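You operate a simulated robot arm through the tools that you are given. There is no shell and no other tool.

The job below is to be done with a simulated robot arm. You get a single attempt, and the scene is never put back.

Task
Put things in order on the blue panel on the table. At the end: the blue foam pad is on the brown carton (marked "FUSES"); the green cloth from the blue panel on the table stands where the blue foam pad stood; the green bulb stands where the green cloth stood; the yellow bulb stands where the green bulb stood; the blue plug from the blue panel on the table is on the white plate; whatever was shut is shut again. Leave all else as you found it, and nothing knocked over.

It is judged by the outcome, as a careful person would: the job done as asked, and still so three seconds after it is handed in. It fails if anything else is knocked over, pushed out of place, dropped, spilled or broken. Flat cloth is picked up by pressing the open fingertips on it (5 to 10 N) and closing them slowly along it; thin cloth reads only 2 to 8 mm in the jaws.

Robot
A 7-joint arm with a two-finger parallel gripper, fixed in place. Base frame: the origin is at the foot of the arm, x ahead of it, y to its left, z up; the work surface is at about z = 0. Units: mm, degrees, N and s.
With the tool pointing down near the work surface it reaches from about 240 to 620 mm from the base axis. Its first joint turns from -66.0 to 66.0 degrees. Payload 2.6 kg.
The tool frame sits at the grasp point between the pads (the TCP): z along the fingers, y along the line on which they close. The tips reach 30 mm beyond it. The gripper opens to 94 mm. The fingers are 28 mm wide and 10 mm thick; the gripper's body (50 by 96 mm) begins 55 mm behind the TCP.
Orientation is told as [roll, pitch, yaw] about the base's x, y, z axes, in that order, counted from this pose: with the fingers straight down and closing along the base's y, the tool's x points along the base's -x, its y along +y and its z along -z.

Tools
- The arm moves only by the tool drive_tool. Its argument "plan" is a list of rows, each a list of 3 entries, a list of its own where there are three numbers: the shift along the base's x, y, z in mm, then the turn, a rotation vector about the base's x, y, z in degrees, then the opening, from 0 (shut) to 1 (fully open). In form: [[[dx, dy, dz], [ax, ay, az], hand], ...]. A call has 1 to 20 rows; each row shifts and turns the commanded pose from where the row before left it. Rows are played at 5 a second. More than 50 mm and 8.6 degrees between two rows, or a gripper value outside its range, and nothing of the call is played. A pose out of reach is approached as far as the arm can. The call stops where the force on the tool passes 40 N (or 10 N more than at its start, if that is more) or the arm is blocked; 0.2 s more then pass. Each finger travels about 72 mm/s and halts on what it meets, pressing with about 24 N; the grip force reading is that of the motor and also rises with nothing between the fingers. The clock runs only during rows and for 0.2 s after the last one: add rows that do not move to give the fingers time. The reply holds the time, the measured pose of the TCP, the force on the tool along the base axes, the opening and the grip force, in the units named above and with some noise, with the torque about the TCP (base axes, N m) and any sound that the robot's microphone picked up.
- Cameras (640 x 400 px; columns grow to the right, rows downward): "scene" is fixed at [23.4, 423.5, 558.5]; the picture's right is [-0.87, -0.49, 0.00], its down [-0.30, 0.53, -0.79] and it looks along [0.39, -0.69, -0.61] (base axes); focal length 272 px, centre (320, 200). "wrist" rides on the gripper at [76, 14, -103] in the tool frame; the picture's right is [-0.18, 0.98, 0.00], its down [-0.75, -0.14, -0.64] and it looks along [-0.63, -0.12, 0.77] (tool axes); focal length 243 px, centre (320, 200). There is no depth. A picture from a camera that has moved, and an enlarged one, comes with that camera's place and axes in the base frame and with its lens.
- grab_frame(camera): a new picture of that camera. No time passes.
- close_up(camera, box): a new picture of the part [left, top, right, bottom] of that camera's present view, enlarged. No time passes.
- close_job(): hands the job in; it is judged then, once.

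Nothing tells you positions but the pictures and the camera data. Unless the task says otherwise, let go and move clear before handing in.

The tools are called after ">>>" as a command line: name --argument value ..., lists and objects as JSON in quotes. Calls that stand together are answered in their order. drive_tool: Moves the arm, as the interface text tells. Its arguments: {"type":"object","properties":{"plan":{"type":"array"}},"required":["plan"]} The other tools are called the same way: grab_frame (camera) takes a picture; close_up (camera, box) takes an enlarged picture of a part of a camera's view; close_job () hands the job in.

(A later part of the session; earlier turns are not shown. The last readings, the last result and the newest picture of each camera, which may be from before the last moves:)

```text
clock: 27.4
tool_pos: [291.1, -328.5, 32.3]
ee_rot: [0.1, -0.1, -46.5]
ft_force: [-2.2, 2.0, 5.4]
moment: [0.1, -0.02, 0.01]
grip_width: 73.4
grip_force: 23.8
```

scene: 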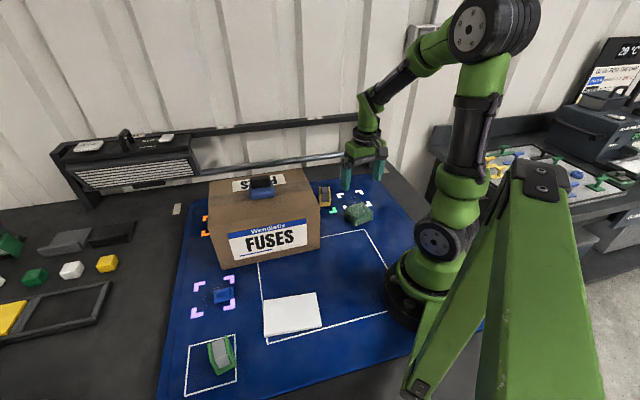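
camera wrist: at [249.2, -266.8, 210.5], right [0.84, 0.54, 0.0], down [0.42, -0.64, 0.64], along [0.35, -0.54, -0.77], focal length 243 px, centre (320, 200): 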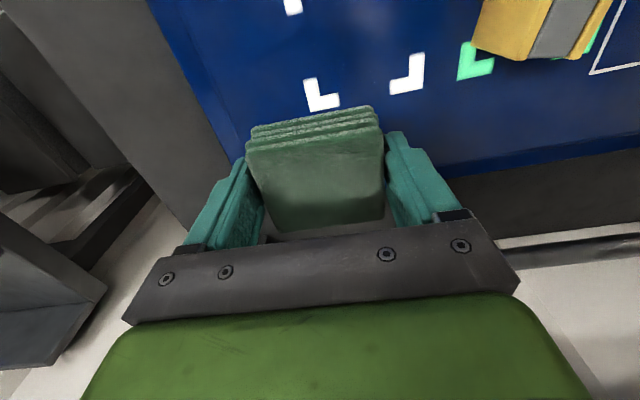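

Light contact at 5 N, so I'm opening and rising straight up.

>>> drive_tool --plan '[[[0, 0, 0], [0, 0, 0], 0.8], [[0, 0, 0], [0, 0, 0], 0.88], [[0, 0, 0], [0, 0, 0], 0.96], [[0, 0, 0], [0, 0, 0], 1], [[0, 0, 30], [0, 0, 0], 1], [[0, 0, 45], [0, 0, 0], 1], [[0, 0, 45], [0, 0, 0], 1], [[0, 0, 0], [0, 0, 0], 1]]'

>>> grab_frame --camera "wrist"

>>> close_up --camera "scene" --box '[200, 150, 410, 260]'

>>> close_up --camera "scene" --box '[170, 320, 270, 400]'

```text
clock: 29.2
tool_pos: [288.6, -326.8, 153.7]
ee_rot: [0.0, -0.1, -46.6]
ft_force: [-0.4, -0.5, 0.8]
moment: [0.0, -0.02, -0.02]
grip_width: 94.1
grip_force: 0.2
```

```text
taken
camera wrist: at [248.7, -262.3, 255.8], right [0.84, 0.54, 0.0], down [0.42, -0.64, 0.64], along [0.35, -0.54, -0.77], focal length 243 px, centre (320, 200)
```

wrist: 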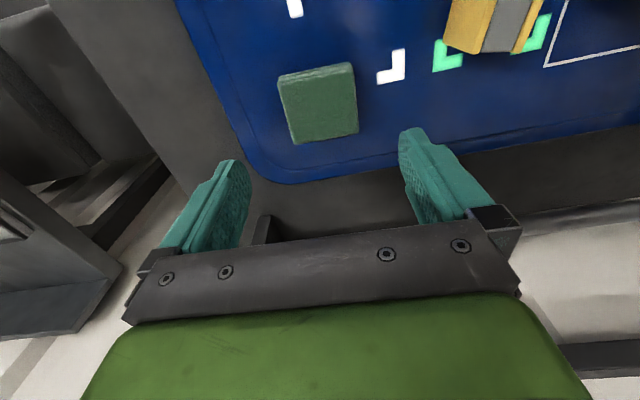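

```text
3.05 times, centred on (305, 205) of scene
camera zoom: at [23.4, 423.5, 558.5], right [-0.87, -0.49, 0.0], down [-0.3, 0.53, -0.79], along [0.39, -0.69, -0.61], focal length 828 px, centre (366, 185)
```

zoom: 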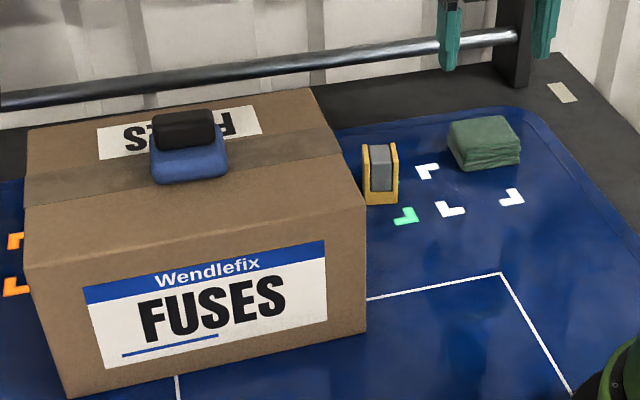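

```text
5.00 times, centred on (220, 360) of scene
camera zoom: at [23.4, 423.5, 558.5], right [-0.87, -0.49, 0.0], down [-0.3, 0.53, -0.79], along [0.39, -0.69, -0.61], focal length 1359 px, centre (820, -600)
```

zoom: 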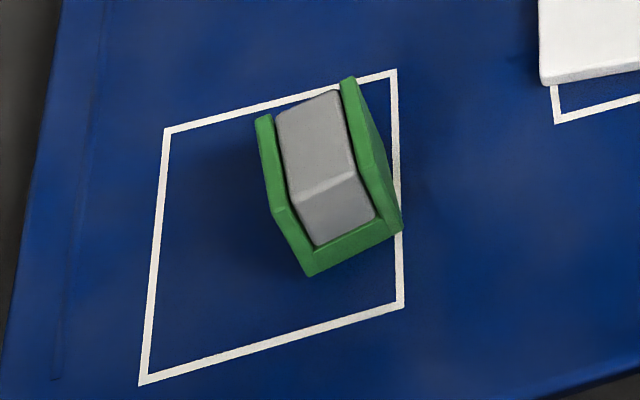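

Pad and cloth are both in place. Next is the green bulb near (293,316), so I'm crossing over high at z≈250 with the yaw following the arm.

>>> drive_tool --plan '[[[0, 0, 48], [0, 0, 0], 1], [[0, 0, 48], [0, 0, 0], 1], [[0, 46, 0], [0, 0, 6.7], 1], [[0, 46, 0], [0, 0, 6.7], 1], [[0, 46, 0], [0, 0, 6.7], 1], [[0, 46, 0], [0, 0, 6.7], 1], [[0, 46, 0], [0, 0, 6.7], 1], [[0, 46, 0], [0, 0, 6.7], 1], [[0, 46, 0], [0, 0, 6.7], 1], [[0, 46, 0], [0, 0, 6.7], 1], [[0, 46, 0], [0, 0, 6.7], 1], [[0, 46, 0], [0, 0, 6.7], 1], [[0, 46, 0], [0, 0, 6.7], 1], [[0, 46, 0], [0, 0, 6.7], 1], [[0, 46, 0], [0, 0, 6.7], 1], [[0, 43, 0], [0, 0, 6.7], 1], [[0, 0, 0], [0, 0, 0], 1]]'

>>> grab_frame --camera "wrist"

>>> close_up --camera "wrist" --box '[220, 0, 420, 140]'

```text
clock: 32.8
tool_pos: [289.2, 314.3, 245.1]
ee_rot: [0.0, -0.1, 47.3]
ft_force: [-0.3, 0.4, -0.3]
moment: [-0.02, -0.02, 0.0]
grip_width: 94.0
grip_force: 0.1
```

```text
taken
camera wrist: at [228.2, 268.4, 349.1], right [-0.6, 0.8, 0.0], down [0.61, 0.46, 0.64], along [0.51, 0.39, -0.77], focal length 243 px, centre (320, 200)
```

wrist: 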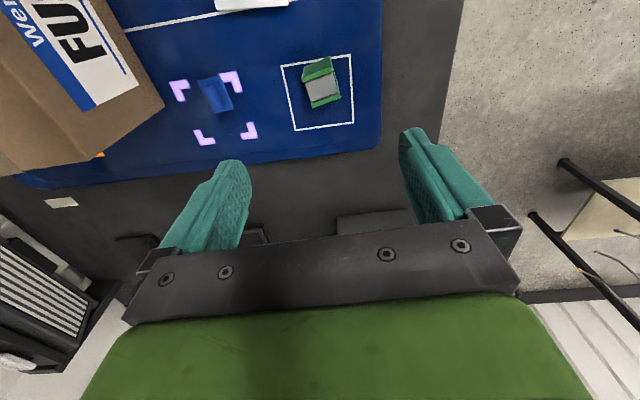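

```text
2.86 times, centred on (320, 70) of wrist
camera zoom: at [228.2, 268.4, 349.1], right [-0.6, 0.8, 0.0], down [0.61, 0.46, 0.64], along [0.51, 0.39, -0.77], focal length 693 px, centre (320, 571)
```

zoom: 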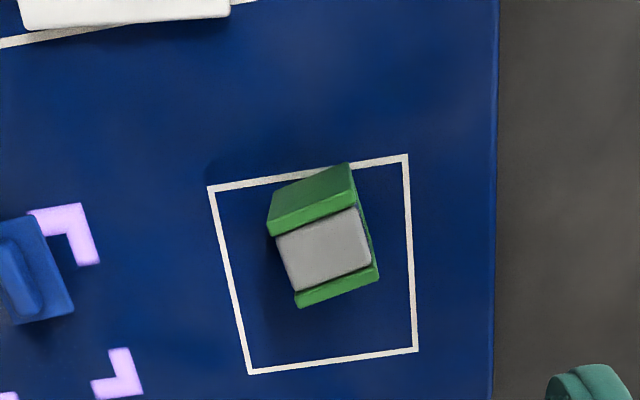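

The green bulb is a green bracket around a grey block, with walls running about 8.6° off my tool axis. I'm aligning the yaw and going lower to see the shape.

>>> drive_tool --plan '[[[1, 1, -45], [0, 0, 4.3], 1], [[1, 1, -45], [0, 0, 4.4], 1], [[0, 0, 0], [0, 0, 0], 1]]'

>>> grab_frame --camera "wrist"

>>> close_up --camera "wrist" --box '[260, 50, 400, 150]'

>>> close_up --camera "scene" --box '[180, 310, 280, 390]'

```text
clock: 33.6
tool_pos: [291.7, 316.3, 156.7]
ee_rot: [0.1, 0.0, 56.1]
ft_force: [-0.1, 0.7, 0.0]
moment: [-0.01, 0.02, 0.02]
grip_width: 93.9
grip_force: 0.1
```

```text
taken
camera wrist: at [239.7, 261.5, 258.8], right [-0.71, 0.7, 0.0], down [0.54, 0.55, 0.64], along [0.45, 0.46, -0.77], focal length 243 px, centre (320, 200)
```

wrist: 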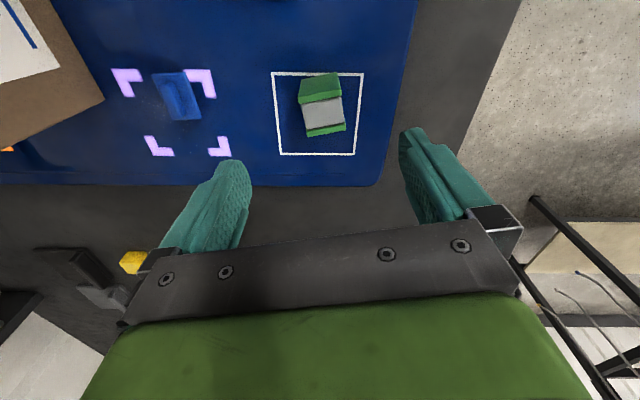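

```text
4.00 times, centred on (330, 100) of wrist
camera zoom: at [239.7, 261.5, 258.8], right [-0.71, 0.7, 0.0], down [0.54, 0.55, 0.64], along [0.45, 0.46, -0.77], focal length 970 px, centre (280, 600)
```

zoom: 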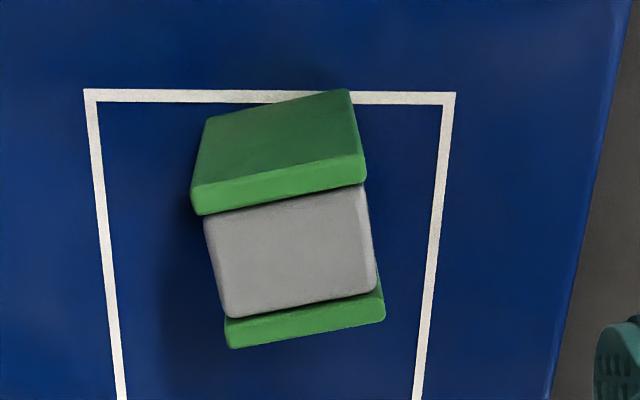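

```text
5.00 times, centred on (230, 350) of scene
camera zoom: at [23.4, 423.5, 558.5], right [-0.87, -0.49, 0.0], down [-0.3, 0.53, -0.79], along [0.39, -0.69, -0.61], focal length 1359 px, centre (770, -550)
```

zoom: 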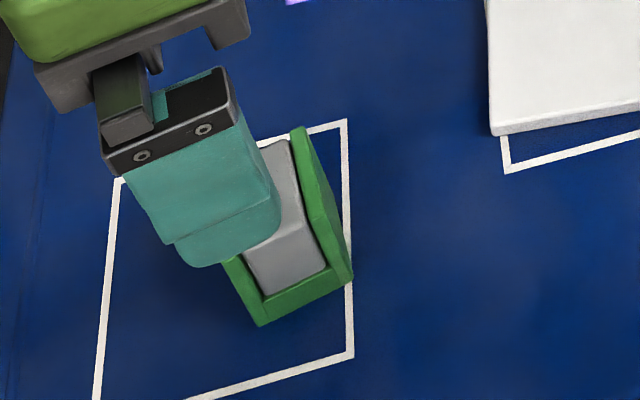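

The green walls are about 40 mm across and about 50 mm tall. I want to grip squarely across them, so I'm turning 90° to yaw -34 and checking alignment from above.

>>> drive_tool --plan '[[[0.3, 3, 10], [0, 0, -8.2], 1], [[0, 0, 0], [0, 0, -8.2], 1], [[0, 0, 0], [0, 0, -8.2], 1], [[0, 0, 0], [0, 0, -8.2], 1], [[0, 0, 0], [0, 0, -8.2], 1], [[0, 0, 0], [0, 0, -8.2], 1], [[0, 0, 0], [0, 0, -8.2], 1], [[0, 0, 0], [0, 0, -8.2], 1], [[0, 0, 0], [0, 0, -8.2], 1], [[0, 0, 0], [0, 0, -8.2], 1], [[0, 0, 0], [0, 0, -8.2], 1], [[0, 0, 0], [0, 0, 0], 1]]'

>>> grab_frame --camera "wrist"

>>> close_up --camera "wrist" --box '[240, 50, 400, 160]'

>>> grab_frame --camera "scene"

```text
clock: 36.2
tool_pos: [291.9, 317.1, 166.2]
ee_rot: [0.1, 0.0, -34.3]
ft_force: [-0.7, 0.1, -0.2]
moment: [0.0, 0.01, -0.01]
grip_width: 94.1
grip_force: 0.0
```

```text
taken
camera wrist: at [238.8, 372.8, 269.5], right [0.71, 0.71, 0.0], down [0.54, -0.54, 0.64], along [0.46, -0.45, -0.77], focal length 243 px, centre (320, 200)
```

wrist: 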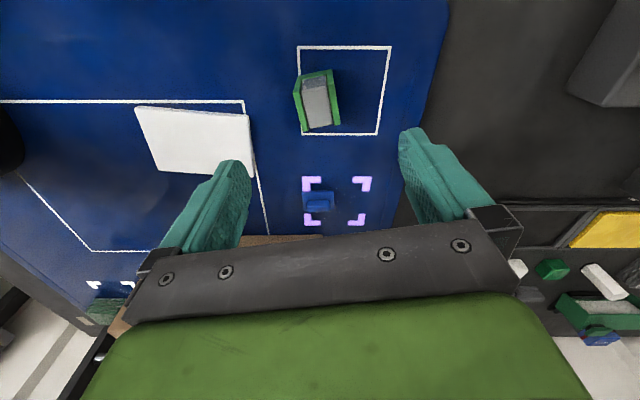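

```text
3.64 times, centred on (320, 105) of wrist
camera zoom: at [238.8, 372.8, 269.5], right [0.71, 0.71, 0.0], down [0.54, -0.54, 0.64], along [0.46, -0.45, -0.77], focal length 882 px, centre (320, 546)
```

zoom: 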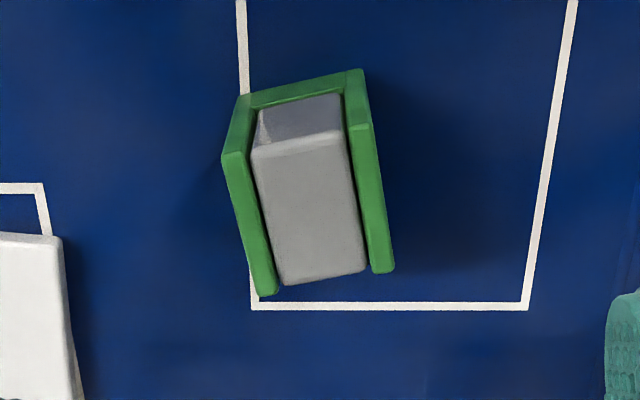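

```text
taken
```

scene: 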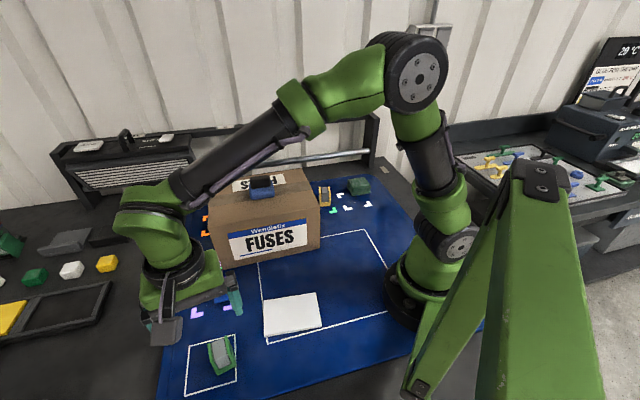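

The jaw is aligned across the green walls, and the bulb is about 3 mm off-centre. I'm correcting, descending and closing.

>>> drive_tool --plan '[[[-3, 0, -40], [0, 0, 0], 1], [[0, 0, -40], [0, 0, 0], 1], [[0, 0, -30], [0, 0, 0], 1], [[0, 0, -18], [0, 0, 0], 1], [[0, 0, 0], [0, 0, 0], 1]]'

>>> drive_tool --plan '[[[0, 0, 0], [0, 0, 0], 0.7], [[0, 0, 0], [0, 0, 0], 0.5], [[0, 0, 0], [0, 0, 0], 0.4], [[0, 0, 0], [0, 0, 0], 0.3], [[0, 0, 0], [0, 0, 0], 0.25], [[0, 0, 0], [0, 0, 0], 0.25]]'

>>> grab_frame --camera "wrist"

>>> close_up --camera "scene" --box '[160, 300, 290, 400]'

```text
clock: 37.4
tool_pos: [290.4, 320.5, 36.0]
ee_rot: [0.0, -0.1, -34.2]
ft_force: [-0.2, 0.1, -0.5]
moment: [-0.02, 0.02, 0.05]
grip_width: 94.2
grip_force: 0.0
```

```text
clock: 38.8
tool_pos: [290.5, 319.6, 37.7]
ee_rot: [0.0, -0.1, -34.3]
ft_force: [-0.3, 0.1, 0.5]
moment: [0.0, 0.01, 0.0]
grip_width: 39.5
grip_force: 23.4
```

```text
taken
camera wrist: at [236.4, 374.4, 140.5], right [0.7, 0.71, 0.0], down [0.54, -0.54, 0.64], along [0.46, -0.45, -0.77], focal length 243 px, centre (320, 200)
```

wrist: 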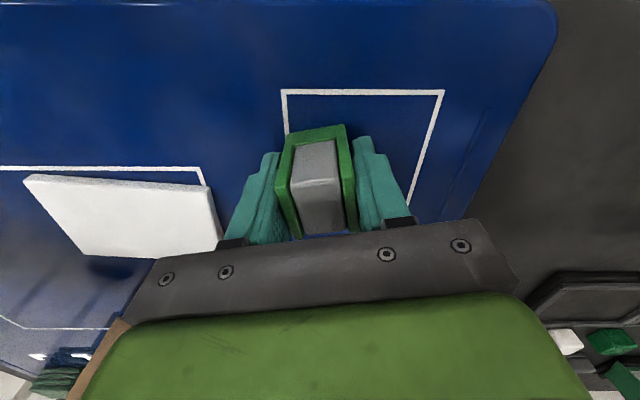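

```text
4.00 times, centred on (225, 350) of scene
camera zoom: at [23.4, 423.5, 558.5], right [-0.87, -0.49, 0.0], down [-0.3, 0.53, -0.79], along [0.39, -0.69, -0.61], focal length 1087 px, centre (700, -400)
```

zoom: 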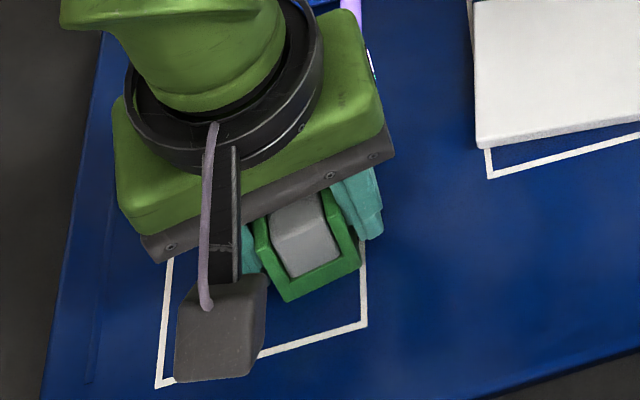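

The green bulb is gripped at 39.5 mm, so I'm lifting it a little and verifying before the long carry.

>>> drive_tool --plan '[[[0, 0, 10], [0, 0, 0], 0.25], [[0, 0, 30], [0, 0, 0], 0.25], [[0, 0, 40], [0, 0, 0], 0.25], [[0, 0, 0], [0, 0, 0], 0.25]]'

>>> close_up --camera "wrist" --box '[220, 80, 420, 240]'

>>> close_up --camera "scene" --box '[130, 270, 290, 400]'

```text
clock: 39.8
tool_pos: [290.0, 317.9, 118.8]
ee_rot: [0.0, -0.1, -34.1]
ft_force: [0.1, 0.7, -0.2]
moment: [-0.01, -0.01, -0.01]
grip_width: 39.6
grip_force: 23.7
```

```text
2.50 times, centred on (320, 160) of wrist
camera zoom: at [235.6, 371.6, 221.7], right [0.7, 0.71, 0.0], down [0.54, -0.54, 0.64], along [0.46, -0.45, -0.77], focal length 606 px, centre (320, 300)
```

zoom: 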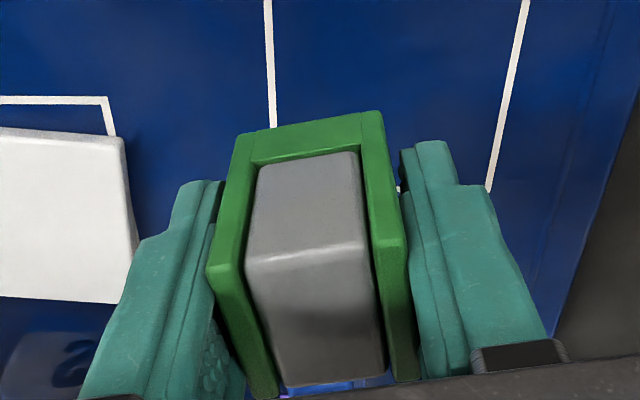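

```text
3.08 times, centred on (210, 335) of scene
camera zoom: at [23.4, 423.5, 558.5], right [-0.87, -0.49, 0.0], down [-0.3, 0.53, -0.79], along [0.39, -0.69, -0.61], focal length 836 px, centre (658, -215)
```

zoom: 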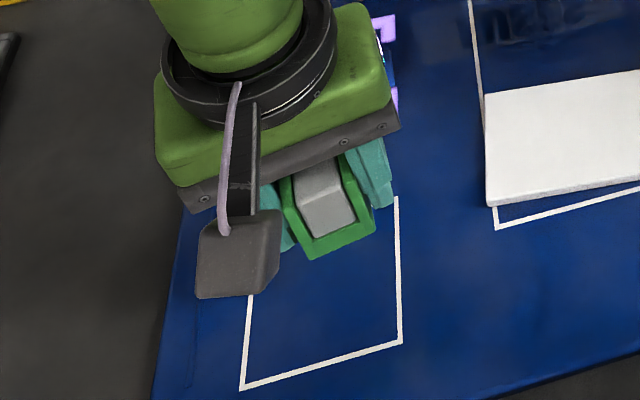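

The bulb is held upright and steady. I'm carrying it high over to the cloth's old spot at (231.5,-190.5).

>>> drive_tool --plan '[[[0, 0, 45], [0, 0, 0], 0.25], [[0, 0, 45], [0, 0, 0], 0.25], [[0, -20, 35], [0, 0, 0], 0.25], [[1, -44, 0], [0, 0, 0], 0.25], [[1, -44, 0], [0, 0, 0], 0.25], [[1, -44, 0], [0, 0, 0], 0.25], [[1, -44, 0], [0, 0, 0], 0.25], [[1, -44, 0], [0, 0, 0], 0.25], [[0, -44, 0], [0, 0, 0], 0.25], [[0, -44, 0], [0, 0, 0], 0.25], [[0, -44, 0], [0, 0, 0], 0.25], [[-21, -44, 0], [0, 0, 0], 0.25], [[-21, -44, 0], [0, 0, 0], 0.25], [[-21, -44, 0], [0, 0, 0], 0.25], [[0, 0, 0], [0, 0, 0], 0.25]]'

>>> grab_frame --camera "wrist"

>>> grab_frame --camera "scene"

```text
clock: 43.0
tool_pos: [232.6, -185.0, 243.5]
ee_rot: [0.1, -0.2, -34.1]
ft_force: [-1.2, -0.7, -0.6]
moment: [0.0, -0.01, -0.06]
grip_width: 39.6
grip_force: 24.0
```

```text
taken
camera wrist: at [178.2, -130.2, 345.5], right [0.7, 0.71, 0.0], down [0.54, -0.54, 0.64], along [0.46, -0.45, -0.77], focal length 243 px, centre (320, 200)
```

wrist: 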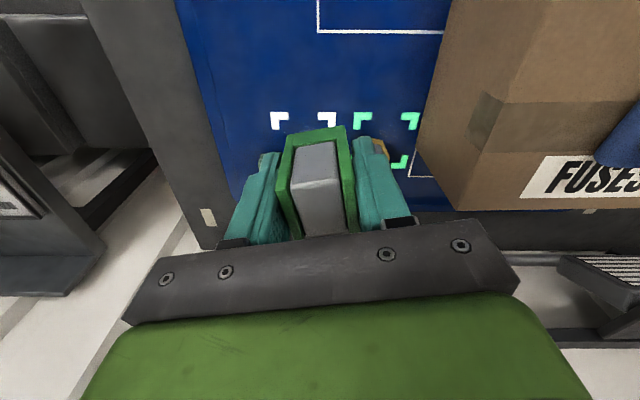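

```text
taken
```

scene: 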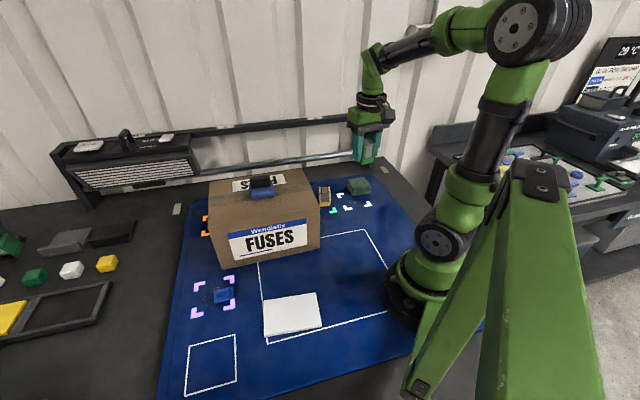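

I'm over the cloth's old spot with a 5 mm correction to make, and I'm lowering to the same height I picked at.

>>> drive_tool --plan '[[[-1, -5.5, -45], [0, 0, 0], 0.25], [[0, 0, -45], [0, 0, 0], 0.25], [[0, 0, -45], [0, 0, 0], 0.25], [[0, 0, -40], [0, 0, 0], 0.25], [[0, 0, -18], [0, 0, 0], 0.25], [[0, 0, -8], [0, 0, 0], 0.25], [[0, 0, -3], [0, 0, 0], 0.25], [[0, 0, 0], [0, 0, 0], 0.25]]'

```text
clock: 44.8
tool_pos: [231.1, -190.3, 40.1]
ee_rot: [0.1, 0.0, -34.3]
ft_force: [-0.1, -0.1, 0.4]
moment: [0.01, 0.01, -0.02]
grip_width: 39.5
grip_force: 24.0
```

>>> drive_tool --plan '[[[0, 0, -1.5], [0, 0, 0], 0.25], [[0, 0, -1], [0, 0, 0], 0.25], [[0, 0, 0], [0, 0, 0], 0.25]]'

```text
clock: 45.6
tool_pos: [230.1, -191.4, 36.7]
ee_rot: [0.2, -0.1, -34.1]
ft_force: [-0.9, 0.1, 2.1]
moment: [-0.01, 0.0, -0.02]
grip_width: 39.3
grip_force: 24.2
```

I'm just touching the panel at about 2 N, so I'm releasing and rising.

>>> drive_tool --plan '[[[0, 0, -0.4], [0, 0, 0], 0.25], [[0, 0, 0], [0, 0, 0], 0.5], [[0, 0, 0], [0, 0, 0], 0.6], [[0, 0, 0], [0, 0, 0], 0.75], [[0, 0, 0], [0, 0, 0], 0.9], [[0, 0, 30], [0, 0, 0], 0.95], [[0, 0, 45], [0, 0, 0], 1], [[0, 0, 45], [0, 0, 0], 1], [[0, 0, 0], [0, 0, 0], 1]]'

>>> grab_frame --camera "wrist"

>>> close_up --camera "scene" --box '[300, 150, 410, 240]'

```text
clock: 47.6
tool_pos: [229.4, -191.2, 158.9]
ee_rot: [0.0, -0.1, -34.2]
ft_force: [0.3, -0.1, 0.3]
moment: [-0.01, -0.03, 0.01]
grip_width: 93.6
grip_force: 0.1
```

```text
taken
camera wrist: at [176.0, -136.2, 260.7], right [0.7, 0.71, 0.0], down [0.54, -0.54, 0.64], along [0.46, -0.45, -0.77], focal length 243 px, centre (320, 200)
```

wrist: 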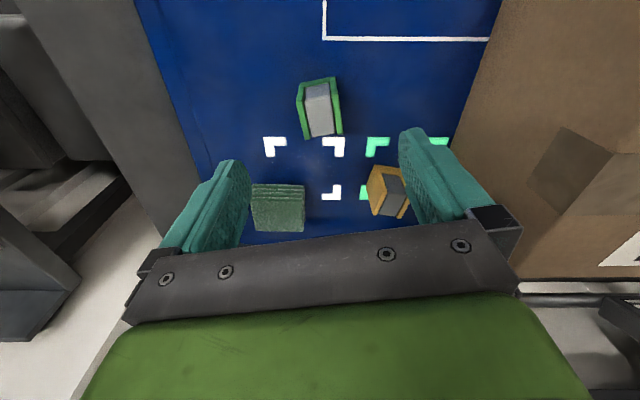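

```text
4.44 times, centred on (355, 195) of scene
camera zoom: at [23.4, 423.5, 558.5], right [-0.87, -0.49, 0.0], down [-0.3, 0.53, -0.79], along [0.39, -0.69, -0.61], focal length 1208 px, centre (164, 222)
```

zoom: 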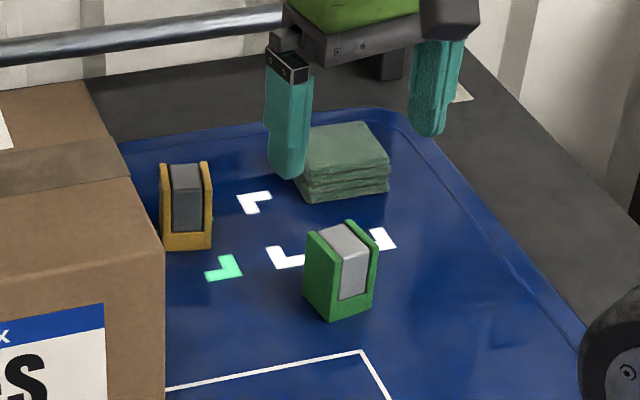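

The green bulb stands upright in the cloth's old place. Next is the yellow bulb near (363,-214), approached with the jaw part-open since the carton corner is close.

>>> drive_tool --plan '[[[33, -6, 5], [0, 0, 0], 1], [[33, -6, 5], [0, 0, 0], 1], [[33, -6, 0], [0, 0, 0], 1], [[33, -6, 0], [0, 0, 0], 0.8], [[0, 0, 0], [0, 0, 0], 0.8]]'

>>> grab_frame --camera "wrist"

>>> close_up --camera "wrist" --box '[240, 50, 400, 160]'

```text
clock: 48.8
tool_pos: [364.9, -215.5, 167.5]
ee_rot: [0.1, -0.1, -34.2]
ft_force: [0.5, 0.4, 0.0]
moment: [0.01, 0.01, 0.01]
grip_width: 75.2
grip_force: 0.1
```

```text
taken
camera wrist: at [310.8, -160.8, 270.1], right [0.7, 0.71, 0.0], down [0.54, -0.54, 0.64], along [0.46, -0.45, -0.77], focal length 243 px, centre (320, 200)
```

wrist: 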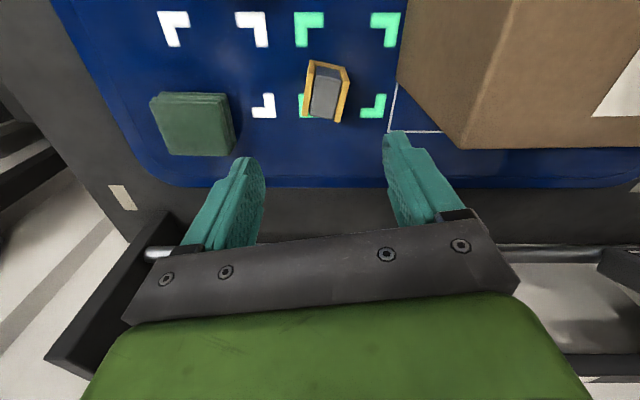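

```text
3.64 times, centred on (320, 105) of wrist
camera zoom: at [310.8, -160.8, 270.1], right [0.7, 0.71, 0.0], down [0.54, -0.54, 0.64], along [0.46, -0.45, -0.77], focal length 882 px, centre (320, 546)
```

zoom: 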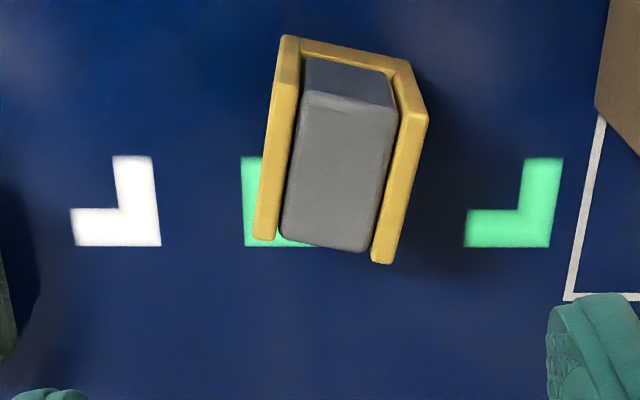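

The yellow bulb's walls are turned about 21° from the jaw and its centre is near (362,-205). I'm correcting both and checking again.

>>> drive_tool --plan '[[[-1, 3.5, 0], [0, 0, -7.2], 0.75], [[-1, 3.5, 0], [0, 0, -7.2], 0.75], [[-1, 3.5, -10], [0, 0, -7.1], 0.75], [[0, 0, 0], [0, 0, 0], 0.75]]'

>>> grab_frame --camera "wrist"

>>> close_up --camera "wrist" --box '[240, 50, 400, 160]'

```text
clock: 49.8
tool_pos: [361.1, -204.1, 157.2]
ee_rot: [-0.1, -0.2, -55.8]
ft_force: [0.3, 0.4, 0.1]
moment: [0.0, 0.0, 0.0]
grip_width: 70.4
grip_force: 0.1
```

```text
taken
camera wrist: at [330.4, -133.5, 260.1], right [0.92, 0.4, 0.0], down [0.31, -0.7, 0.64], along [0.26, -0.59, -0.77], focal length 243 px, centre (320, 200)
```

wrist: 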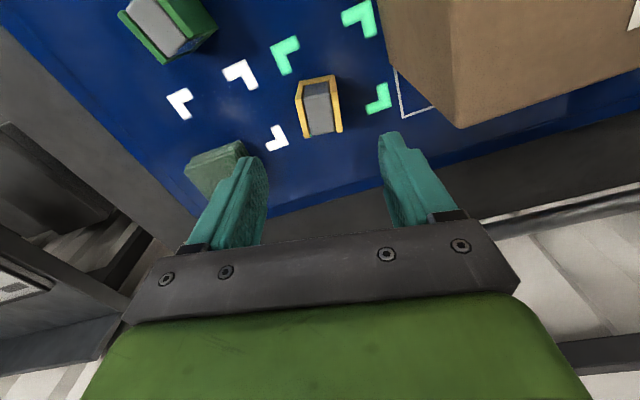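

```text
3.64 times, centred on (320, 105) of wrist
camera zoom: at [330.4, -133.5, 260.1], right [0.92, 0.4, 0.0], down [0.31, -0.7, 0.64], along [0.26, -0.59, -0.77], focal length 882 px, centre (320, 546)
```

zoom: 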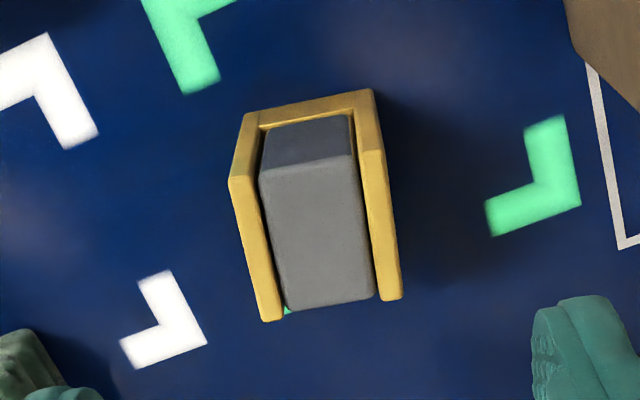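

The bulb is now aligned and centred. I'm descending and closing on the yellow walls.

>>> drive_tool --plan '[[[0, 0, -40], [0, 0, 0], 0.75], [[0, -1, -40], [0, 0, 0], 0.75], [[0, 0, -25], [0, 0, 0], 0.75], [[0, 0, -14], [0, 0, 0], 0.75], [[0, 0, 0], [0, 0, 0], 0.75]]'

>>> drive_tool --plan '[[[0, 0, 0], [0, 0, 0], 0.6], [[0, 0, 0], [0, 0, 0], 0.5], [[0, 0, 0], [0, 0, 0], 0.4], [[0, 0, 0], [0, 0, 0], 0.3], [[0, 0, 0], [0, 0, 0], 0.25], [[0, 0, 0], [0, 0, 0], 0.25]]'

>>> drive_tool --plan '[[[0, 0, 10], [0, 0, 0], 0.25], [[0, 0, 30], [0, 0, 0], 0.25], [[0, 0, 40], [0, 0, 0], 0.25], [[0, 0, 0], [0, 0, 0], 0.25]]'

>>> close_up --camera "wrist" --box '[220, 80, 420, 240]'

>>> close_up --camera "scene" --box '[280, 120, 410, 220]'

```text
clock: 51.0
tool_pos: [360.6, -204.1, 38.7]
ee_rot: [0.1, -0.1, -55.8]
ft_force: [-0.2, -0.1, -0.2]
moment: [0.0, 0.02, -0.04]
grip_width: 70.6
grip_force: 0.0
```

```text
clock: 52.4
tool_pos: [361.0, -205.4, 38.8]
ee_rot: [0.0, -0.1, -55.7]
ft_force: [-1.0, 0.5, -0.2]
moment: [-0.01, -0.01, 0.01]
grip_width: 39.6
grip_force: 23.2
```

```text
clock: 53.4
tool_pos: [358.3, -204.8, 120.1]
ee_rot: [0.0, 0.0, -55.6]
ft_force: [0.1, 0.2, -0.3]
moment: [-0.01, -0.02, -0.01]
grip_width: 39.4
grip_force: 24.1
```

```text
2.50 times, centred on (320, 160) of wrist
camera zoom: at [328.7, -134.1, 222.1], right [0.92, 0.4, 0.0], down [0.31, -0.7, 0.64], along [0.26, -0.59, -0.77], focal length 606 px, centre (320, 300)
```

zoom: 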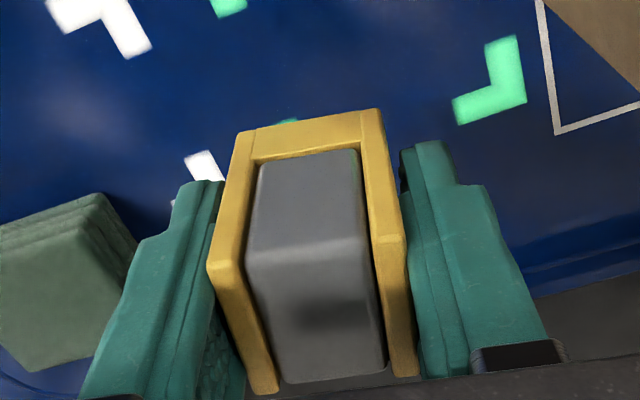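

```text
4.00 times, centred on (345, 170) of scene
camera zoom: at [23.4, 423.5, 558.5], right [-0.87, -0.49, 0.0], down [-0.3, 0.53, -0.79], along [0.39, -0.69, -0.61], focal length 1087 px, centre (220, 320)
```

zoom: 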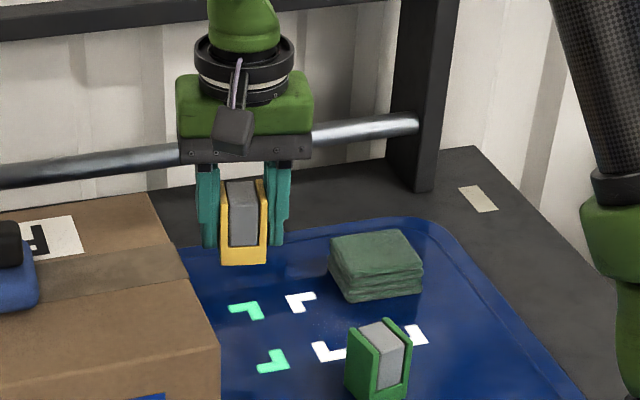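

The yellow bulb is held upright. I'm carrying it high back to the green bulb's old spot at (290.5,319.5), turning to the same yaw the green one had.

>>> drive_tool --plan '[[[0, 0, 45], [0, 0, 0], 0.25], [[0, 0, 45], [0, 0, 0], 0.25], [[-10, 0, 35], [0, 0, 0], 0.25], [[-14, 43.7, 0], [0, 0, 1.8], 0.25], [[-14, 43.7, 0], [0, 0, 1.8], 0.25], [[-14, 43.7, 0], [0, 0, 1.8], 0.25], [[-12, 43.7, 0], [0, 0, 1.8], 0.25], [[-5, 43.7, 0], [0, 0, 1.8], 0.25], [[0, 43.7, 0], [0, 0, 1.8], 0.25], [[0, 43.7, 0], [0, 0, 1.8], 0.25], [[0, 43.7, 0], [0, 0, 1.8], 0.25], [[0, 43.7, 0], [0, 0, 1.8], 0.25], [[0, 43.7, 0], [0, 0, 1.8], 0.25], [[0, 43.7, 0], [0, 0, 1.8], 0.25], [[0, 43.7, 0], [0, 0, 1.8], 0.25], [[0, 0, 0], [0, 0, 0], 0.25]]'

>>> grab_frame --camera "wrist"

>>> grab_frame --camera "scene"

```text
clock: 56.8
tool_pos: [289.3, 321.3, 246.8]
ee_rot: [-0.1, -0.1, -34.0]
ft_force: [-0.2, -0.2, -1.0]
moment: [0.02, -0.01, -0.02]
grip_width: 39.6
grip_force: 24.2
```

```text
taken
camera wrist: at [235.7, 376.0, 347.6], right [0.7, 0.71, 0.0], down [0.54, -0.54, 0.64], along [0.46, -0.45, -0.77], focal length 243 px, centre (320, 200)
```

wrist: 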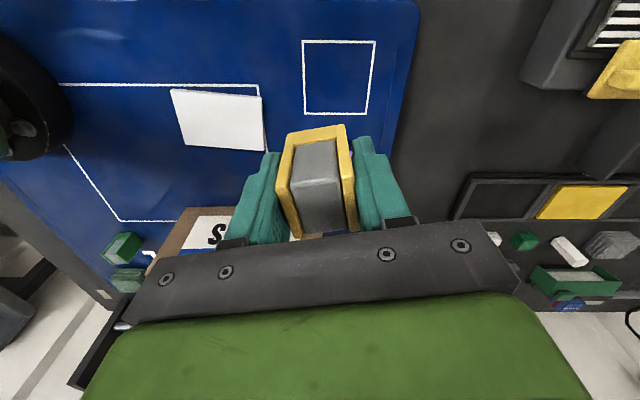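

```text
taken
```

scene: 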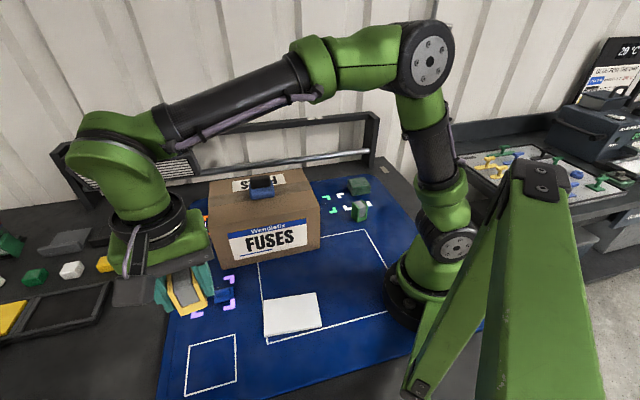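

I'm above the green bulb's old spot and lowering.

>>> drive_tool --plan '[[[1, -1.5, -45], [0, 0, 0], 0.25], [[0, 0, -45], [0, 0, 0], 0.25], [[0, 0, -45], [0, 0, 0], 0.25], [[0, 0, -43], [0, 0, 0], 0.25], [[0, 0, -18], [0, 0, 0], 0.25], [[0, 0, -8], [0, 0, 0], 0.25], [[0, 0, -3], [0, 0, 0], 0.25], [[0, 0, 0], [0, 0, 0], 0.25]]'

```text
clock: 58.6
tool_pos: [292.1, 316.0, 37.5]
ee_rot: [0.3, -0.2, -34.0]
ft_force: [-1.7, -1.2, 19.9]
moment: [-0.08, 0.1, -0.03]
grip_width: 39.9
grip_force: 23.4
```

Contact at 20 N, so I'm easing up 1 mm and releasing.

>>> drive_tool --plan '[[[0, 1, 1.2], [0, 0, 0], 0.25], [[0, 0, 0], [0, 0, 0], 0.25]]'

```text
clock: 59.2
tool_pos: [292.6, 318.8, 37.2]
ee_rot: [0.1, 0.0, -34.1]
ft_force: [1.2, -0.3, 13.3]
moment: [0.01, -0.04, 0.04]
grip_width: 39.7
grip_force: 23.7
```

>>> drive_tool --plan '[[[0, 0, 0.7], [0, 0, 0], 0.25], [[0, 0, 0], [0, 0, 0], 0.5], [[0, 0, 0], [0, 0, 0], 0.6], [[0, 0, 0], [0, 0, 0], 0.75], [[0, 0, 0], [0, 0, 0], 0.9], [[0, 0, 30], [0, 0, 0], 0.95], [[0, 0, 45], [0, 0, 0], 1], [[0, 0, 45], [0, 0, 0], 1], [[0, 0, 0], [0, 0, 0], 1]]'

>>> grab_frame --camera "wrist"

>>> close_up --camera "wrist" --box '[240, 40, 420, 240]'

>>> grab_frame --camera "scene"

```text
clock: 61.2
tool_pos: [292.0, 317.6, 158.4]
ee_rot: [-0.1, -0.2, -34.1]
ft_force: [0.2, 0.3, -0.3]
moment: [-0.02, 0.01, 0.01]
grip_width: 94.2
grip_force: 0.0
```

```text
taken
camera wrist: at [239.3, 371.5, 261.0], right [0.7, 0.71, 0.0], down [0.54, -0.54, 0.64], along [0.46, -0.45, -0.77], focal length 243 px, centre (320, 200)
```

wrist: 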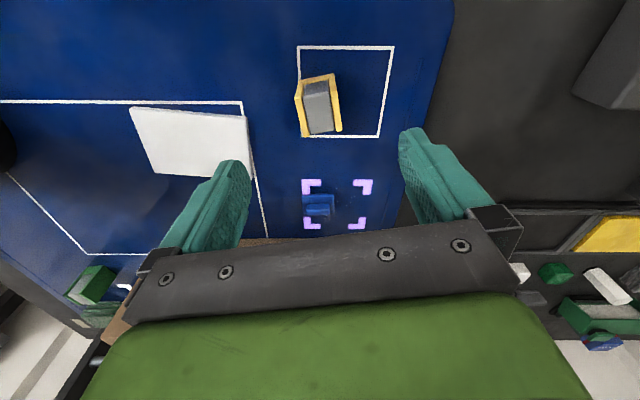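

```text
2.00 times, centred on (330, 140) of wrist
camera zoom: at [239.3, 371.5, 261.0], right [0.7, 0.71, 0.0], down [0.54, -0.54, 0.64], along [0.46, -0.45, -0.77], focal length 485 px, centre (300, 320)
```

zoom: 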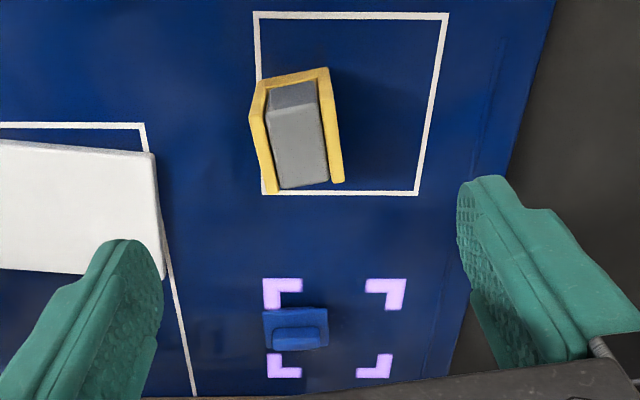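

```text
taken
```

scene: 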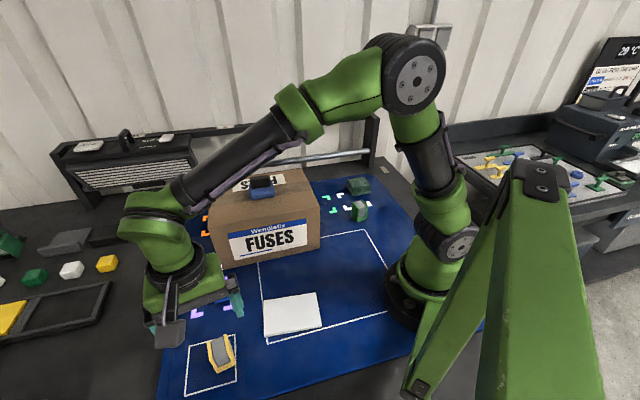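

The yellow bulb stands in the green bulb's old place. Now I'm moving over the blue plug near (389,218), turning the jaw to match it.

>>> drive_tool --plan '[[[9.7, -10, 2], [0, 0, 8.1], 1], [[9.7, -10, 0], [0, 0, 8.1], 1], [[9.7, -10, 0], [0, 0, 8.1], 1], [[9.7, -10, 0], [0, 0, 8.1], 1], [[9.7, -10, 0], [0, 0, 8.1], 1], [[9.7, -10, 0], [0, 0, 8.1], 0.9], [[9.7, -10, 0], [0, 0, 8.1], 0.9], [[9.7, -10, 0], [0, 0, 8.1], 0.8], [[9.7, -10, 0], [0, 0, 8.1], 0.7], [[9.7, -10, 0], [0, 0, 8.1], 0.7], [[0, 0, 0], [0, 0, 0], 0.7]]'

>>> grab_frame --camera "wrist"

>>> close_up --camera "wrist" --box '[260, 50, 380, 150]'

>>> close_up --camera "scene" --box '[180, 260, 260, 320]'

```text
clock: 63.6
tool_pos: [389.7, 218.5, 160.2]
ee_rot: [0.1, -0.1, 47.1]
ft_force: [-0.1, 0.1, -0.1]
moment: [-0.01, -0.01, -0.03]
grip_width: 65.8
grip_force: 0.1
```

```text
taken
camera wrist: at [328.2, 171.7, 263.3], right [-0.59, 0.8, 0.0], down [0.62, 0.45, 0.64], along [0.52, 0.38, -0.77], focal length 243 px, centre (320, 200)
```

wrist: 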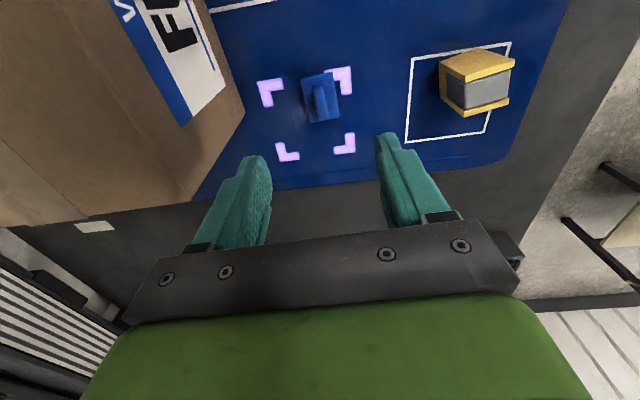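

```text
4.00 times, centred on (320, 100) of wrist
camera zoom: at [328.2, 171.7, 263.3], right [-0.59, 0.8, 0.0], down [0.62, 0.45, 0.64], along [0.52, 0.38, -0.77], focal length 970 px, centre (320, 600)
```

zoom: 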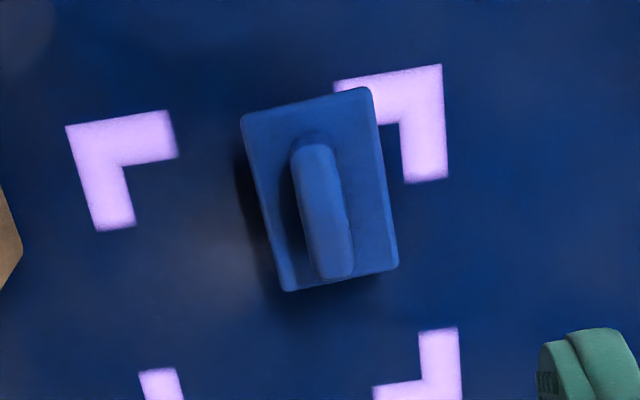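

```text
6.67 times, centred on (220, 290) of scene
camera zoom: at [23.4, 423.5, 558.5], right [-0.87, -0.49, 0.0], down [-0.3, 0.53, -0.79], along [0.39, -0.69, -0.61], focal length 1812 px, centre (987, -400)
```

zoom: 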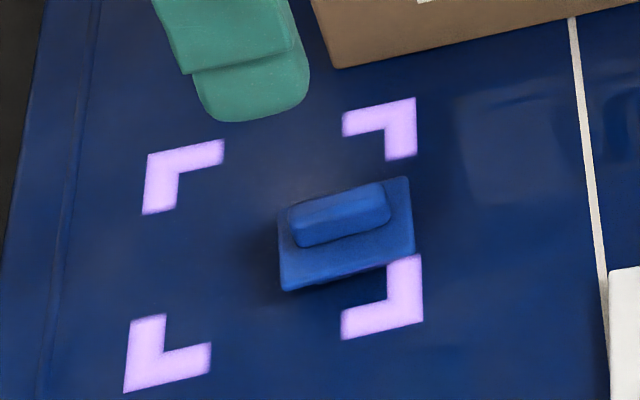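

The plug is a 33×42 mm plate with a narrow grip bar on top, already centred and aligned. I'm descending to grip the bar just above its plate.

>>> drive_tool --plan '[[[0, 0, -40], [0, 0, 0], 0.6], [[0, 0, -40], [0, 0, 0], 0.6], [[0, 0, -25], [0, 0, 0], 0.6], [[0, 0, -12], [0, 0, 0], 0.6], [[0, 0, 0], [0, 0, 0], 0.6]]'

>>> close_up --camera "wrist" --box '[220, 80, 420, 240]'

>>> close_up --camera "scene" --box '[170, 250, 270, 320]'

```text
clock: 64.8
tool_pos: [388.5, 218.2, 41.1]
ee_rot: [0.0, -0.1, 46.9]
ft_force: [-0.4, -0.6, 0.0]
moment: [0.03, 0.02, 0.02]
grip_width: 56.4
grip_force: 0.0
```

```text
2.50 times, centred on (320, 160) of wrist
camera zoom: at [327.3, 170.7, 144.4], right [-0.59, 0.81, 0.0], down [0.62, 0.45, 0.64], along [0.52, 0.38, -0.77], focal length 606 px, centre (320, 300)
```

zoom: 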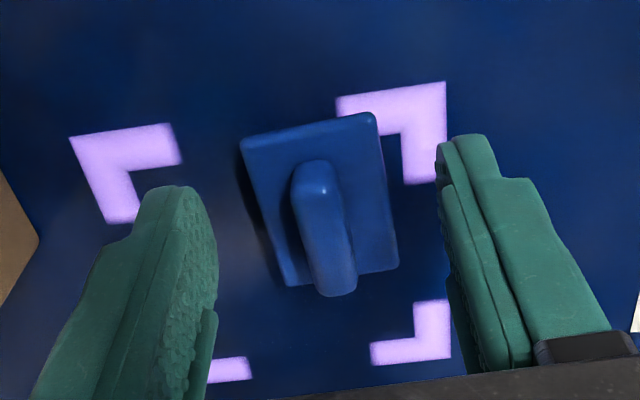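

```text
5.71 times, centred on (220, 285) of scene
camera zoom: at [23.4, 423.5, 558.5], right [-0.87, -0.49, 0.0], down [-0.3, 0.53, -0.79], along [0.39, -0.69, -0.61], focal length 1553 px, centre (891, -286)
```

zoom: 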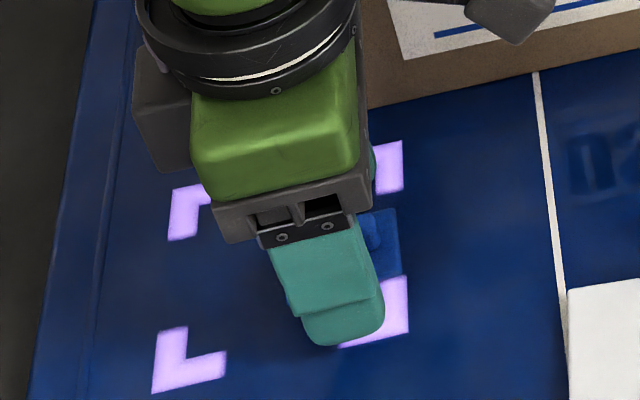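

The fingers straddle the bar. I'm closing slowly.

>>> drive_tool --plan '[[[0, 0, 0], [0, 0, 0], 0.4], [[0, 0, 0], [0, 0, 0], 0.3], [[0, 0, 0], [0, 0, 0], 0.2], [[0, 0, 0], [0, 0, 0], 0.1], [[0, 0, 0], [0, 0, 0], 0], [[0, 0, 0], [0, 0, 0], 0]]'

>>> close_up --camera "wrist" --box '[220, 80, 420, 240]'

```text
clock: 66.2
tool_pos: [388.5, 216.0, 43.1]
ee_rot: [0.1, -0.2, 46.9]
ft_force: [0.1, -0.1, -0.6]
moment: [0.01, -0.01, -0.01]
grip_width: 30.7
grip_force: 24.4
```

```text
2.50 times, centred on (320, 160) of wrist
camera zoom: at [327.4, 170.7, 144.8], right [-0.59, 0.81, 0.0], down [0.62, 0.45, 0.64], along [0.52, 0.38, -0.77], focal length 606 px, centre (320, 300)
```

zoom: 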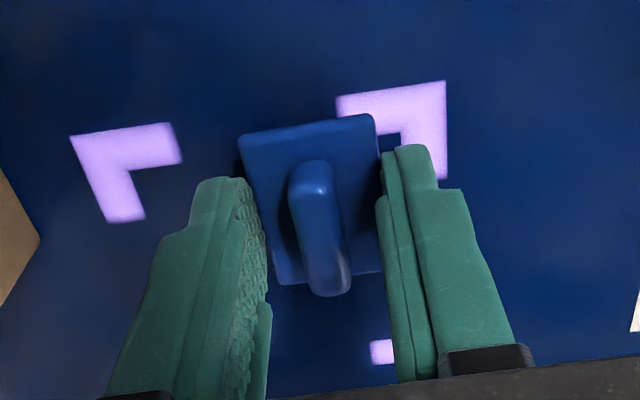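

The jaw met the plate itself (30.7 mm), so the plate is thicker than I judged. I'm opening, going lower, and gripping the plate fully.

>>> drive_tool --plan '[[[0, 0, 0], [0, 0, 0], 0.45], [[0, 0, 0], [0, 0, 0], 0.5], [[0, 0, -4], [0, 0, 0], 0.5], [[0, 0, -4], [0, 0, 0], 0.5], [[0, 0, 0], [0, 0, 0], 0.5]]'

>>> drive_tool --plan '[[[0, 0, 0], [0, 0, 0], 0.4], [[0, 0, 0], [0, 0, 0], 0.3], [[0, 0, 0], [0, 0, 0], 0.2], [[0, 0, 0], [0, 0, 0], 0.15], [[0, 0, 0], [0, 0, 0], 0.15]]'

>>> drive_tool --plan '[[[0, 0, 10], [0, 0, 0], 0.15], [[0, 0, 20], [0, 0, 0], 0.15], [[0, 0, 40], [0, 0, 0], 0.15], [[0, 0, 0], [0, 0, 0], 0.15]]'

>>> close_up --camera "wrist" --box '[220, 80, 420, 240]'

>>> close_up --camera "scene" --box '[170, 230, 340, 350]'

```text
clock: 67.4
tool_pos: [388.2, 217.3, 35.8]
ee_rot: [-0.1, -0.2, 46.9]
ft_force: [-0.5, -0.1, 0.7]
moment: [-0.05, 0.01, -0.02]
grip_width: 47.0
grip_force: 0.2
```

```text
clock: 68.6
tool_pos: [387.8, 217.8, 34.8]
ee_rot: [0.0, 0.0, 46.9]
ft_force: [0.7, 1.3, 0.4]
moment: [-0.03, -0.05, 0.04]
grip_width: 30.7
grip_force: 24.3
```

```text
clock: 69.6
tool_pos: [389.2, 217.5, 103.3]
ee_rot: [0.1, -0.1, 46.9]
ft_force: [-0.4, -0.5, -0.9]
moment: [0.04, 0.01, -0.01]
grip_width: 30.8
grip_force: 24.4
```

```text
2.50 times, centred on (320, 160) of wrist
camera zoom: at [328.0, 171.8, 206.2], right [-0.59, 0.81, 0.0], down [0.62, 0.45, 0.64], along [0.52, 0.38, -0.77], focal length 606 px, centre (320, 300)
```

zoom: 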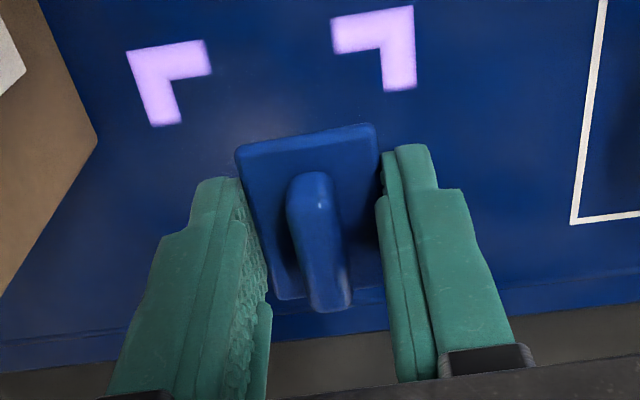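

```text
3.33 times, centred on (255, 290) of scene
camera zoom: at [23.4, 423.5, 558.5], right [-0.87, -0.49, 0.0], down [-0.3, 0.53, -0.79], along [0.39, -0.69, -0.61], focal length 906 px, centre (537, -100)
```

zoom: 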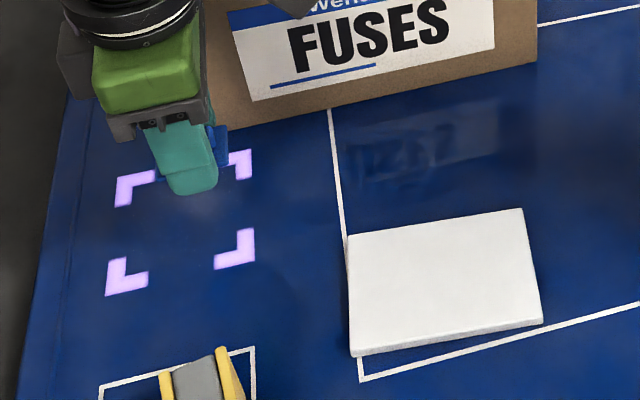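

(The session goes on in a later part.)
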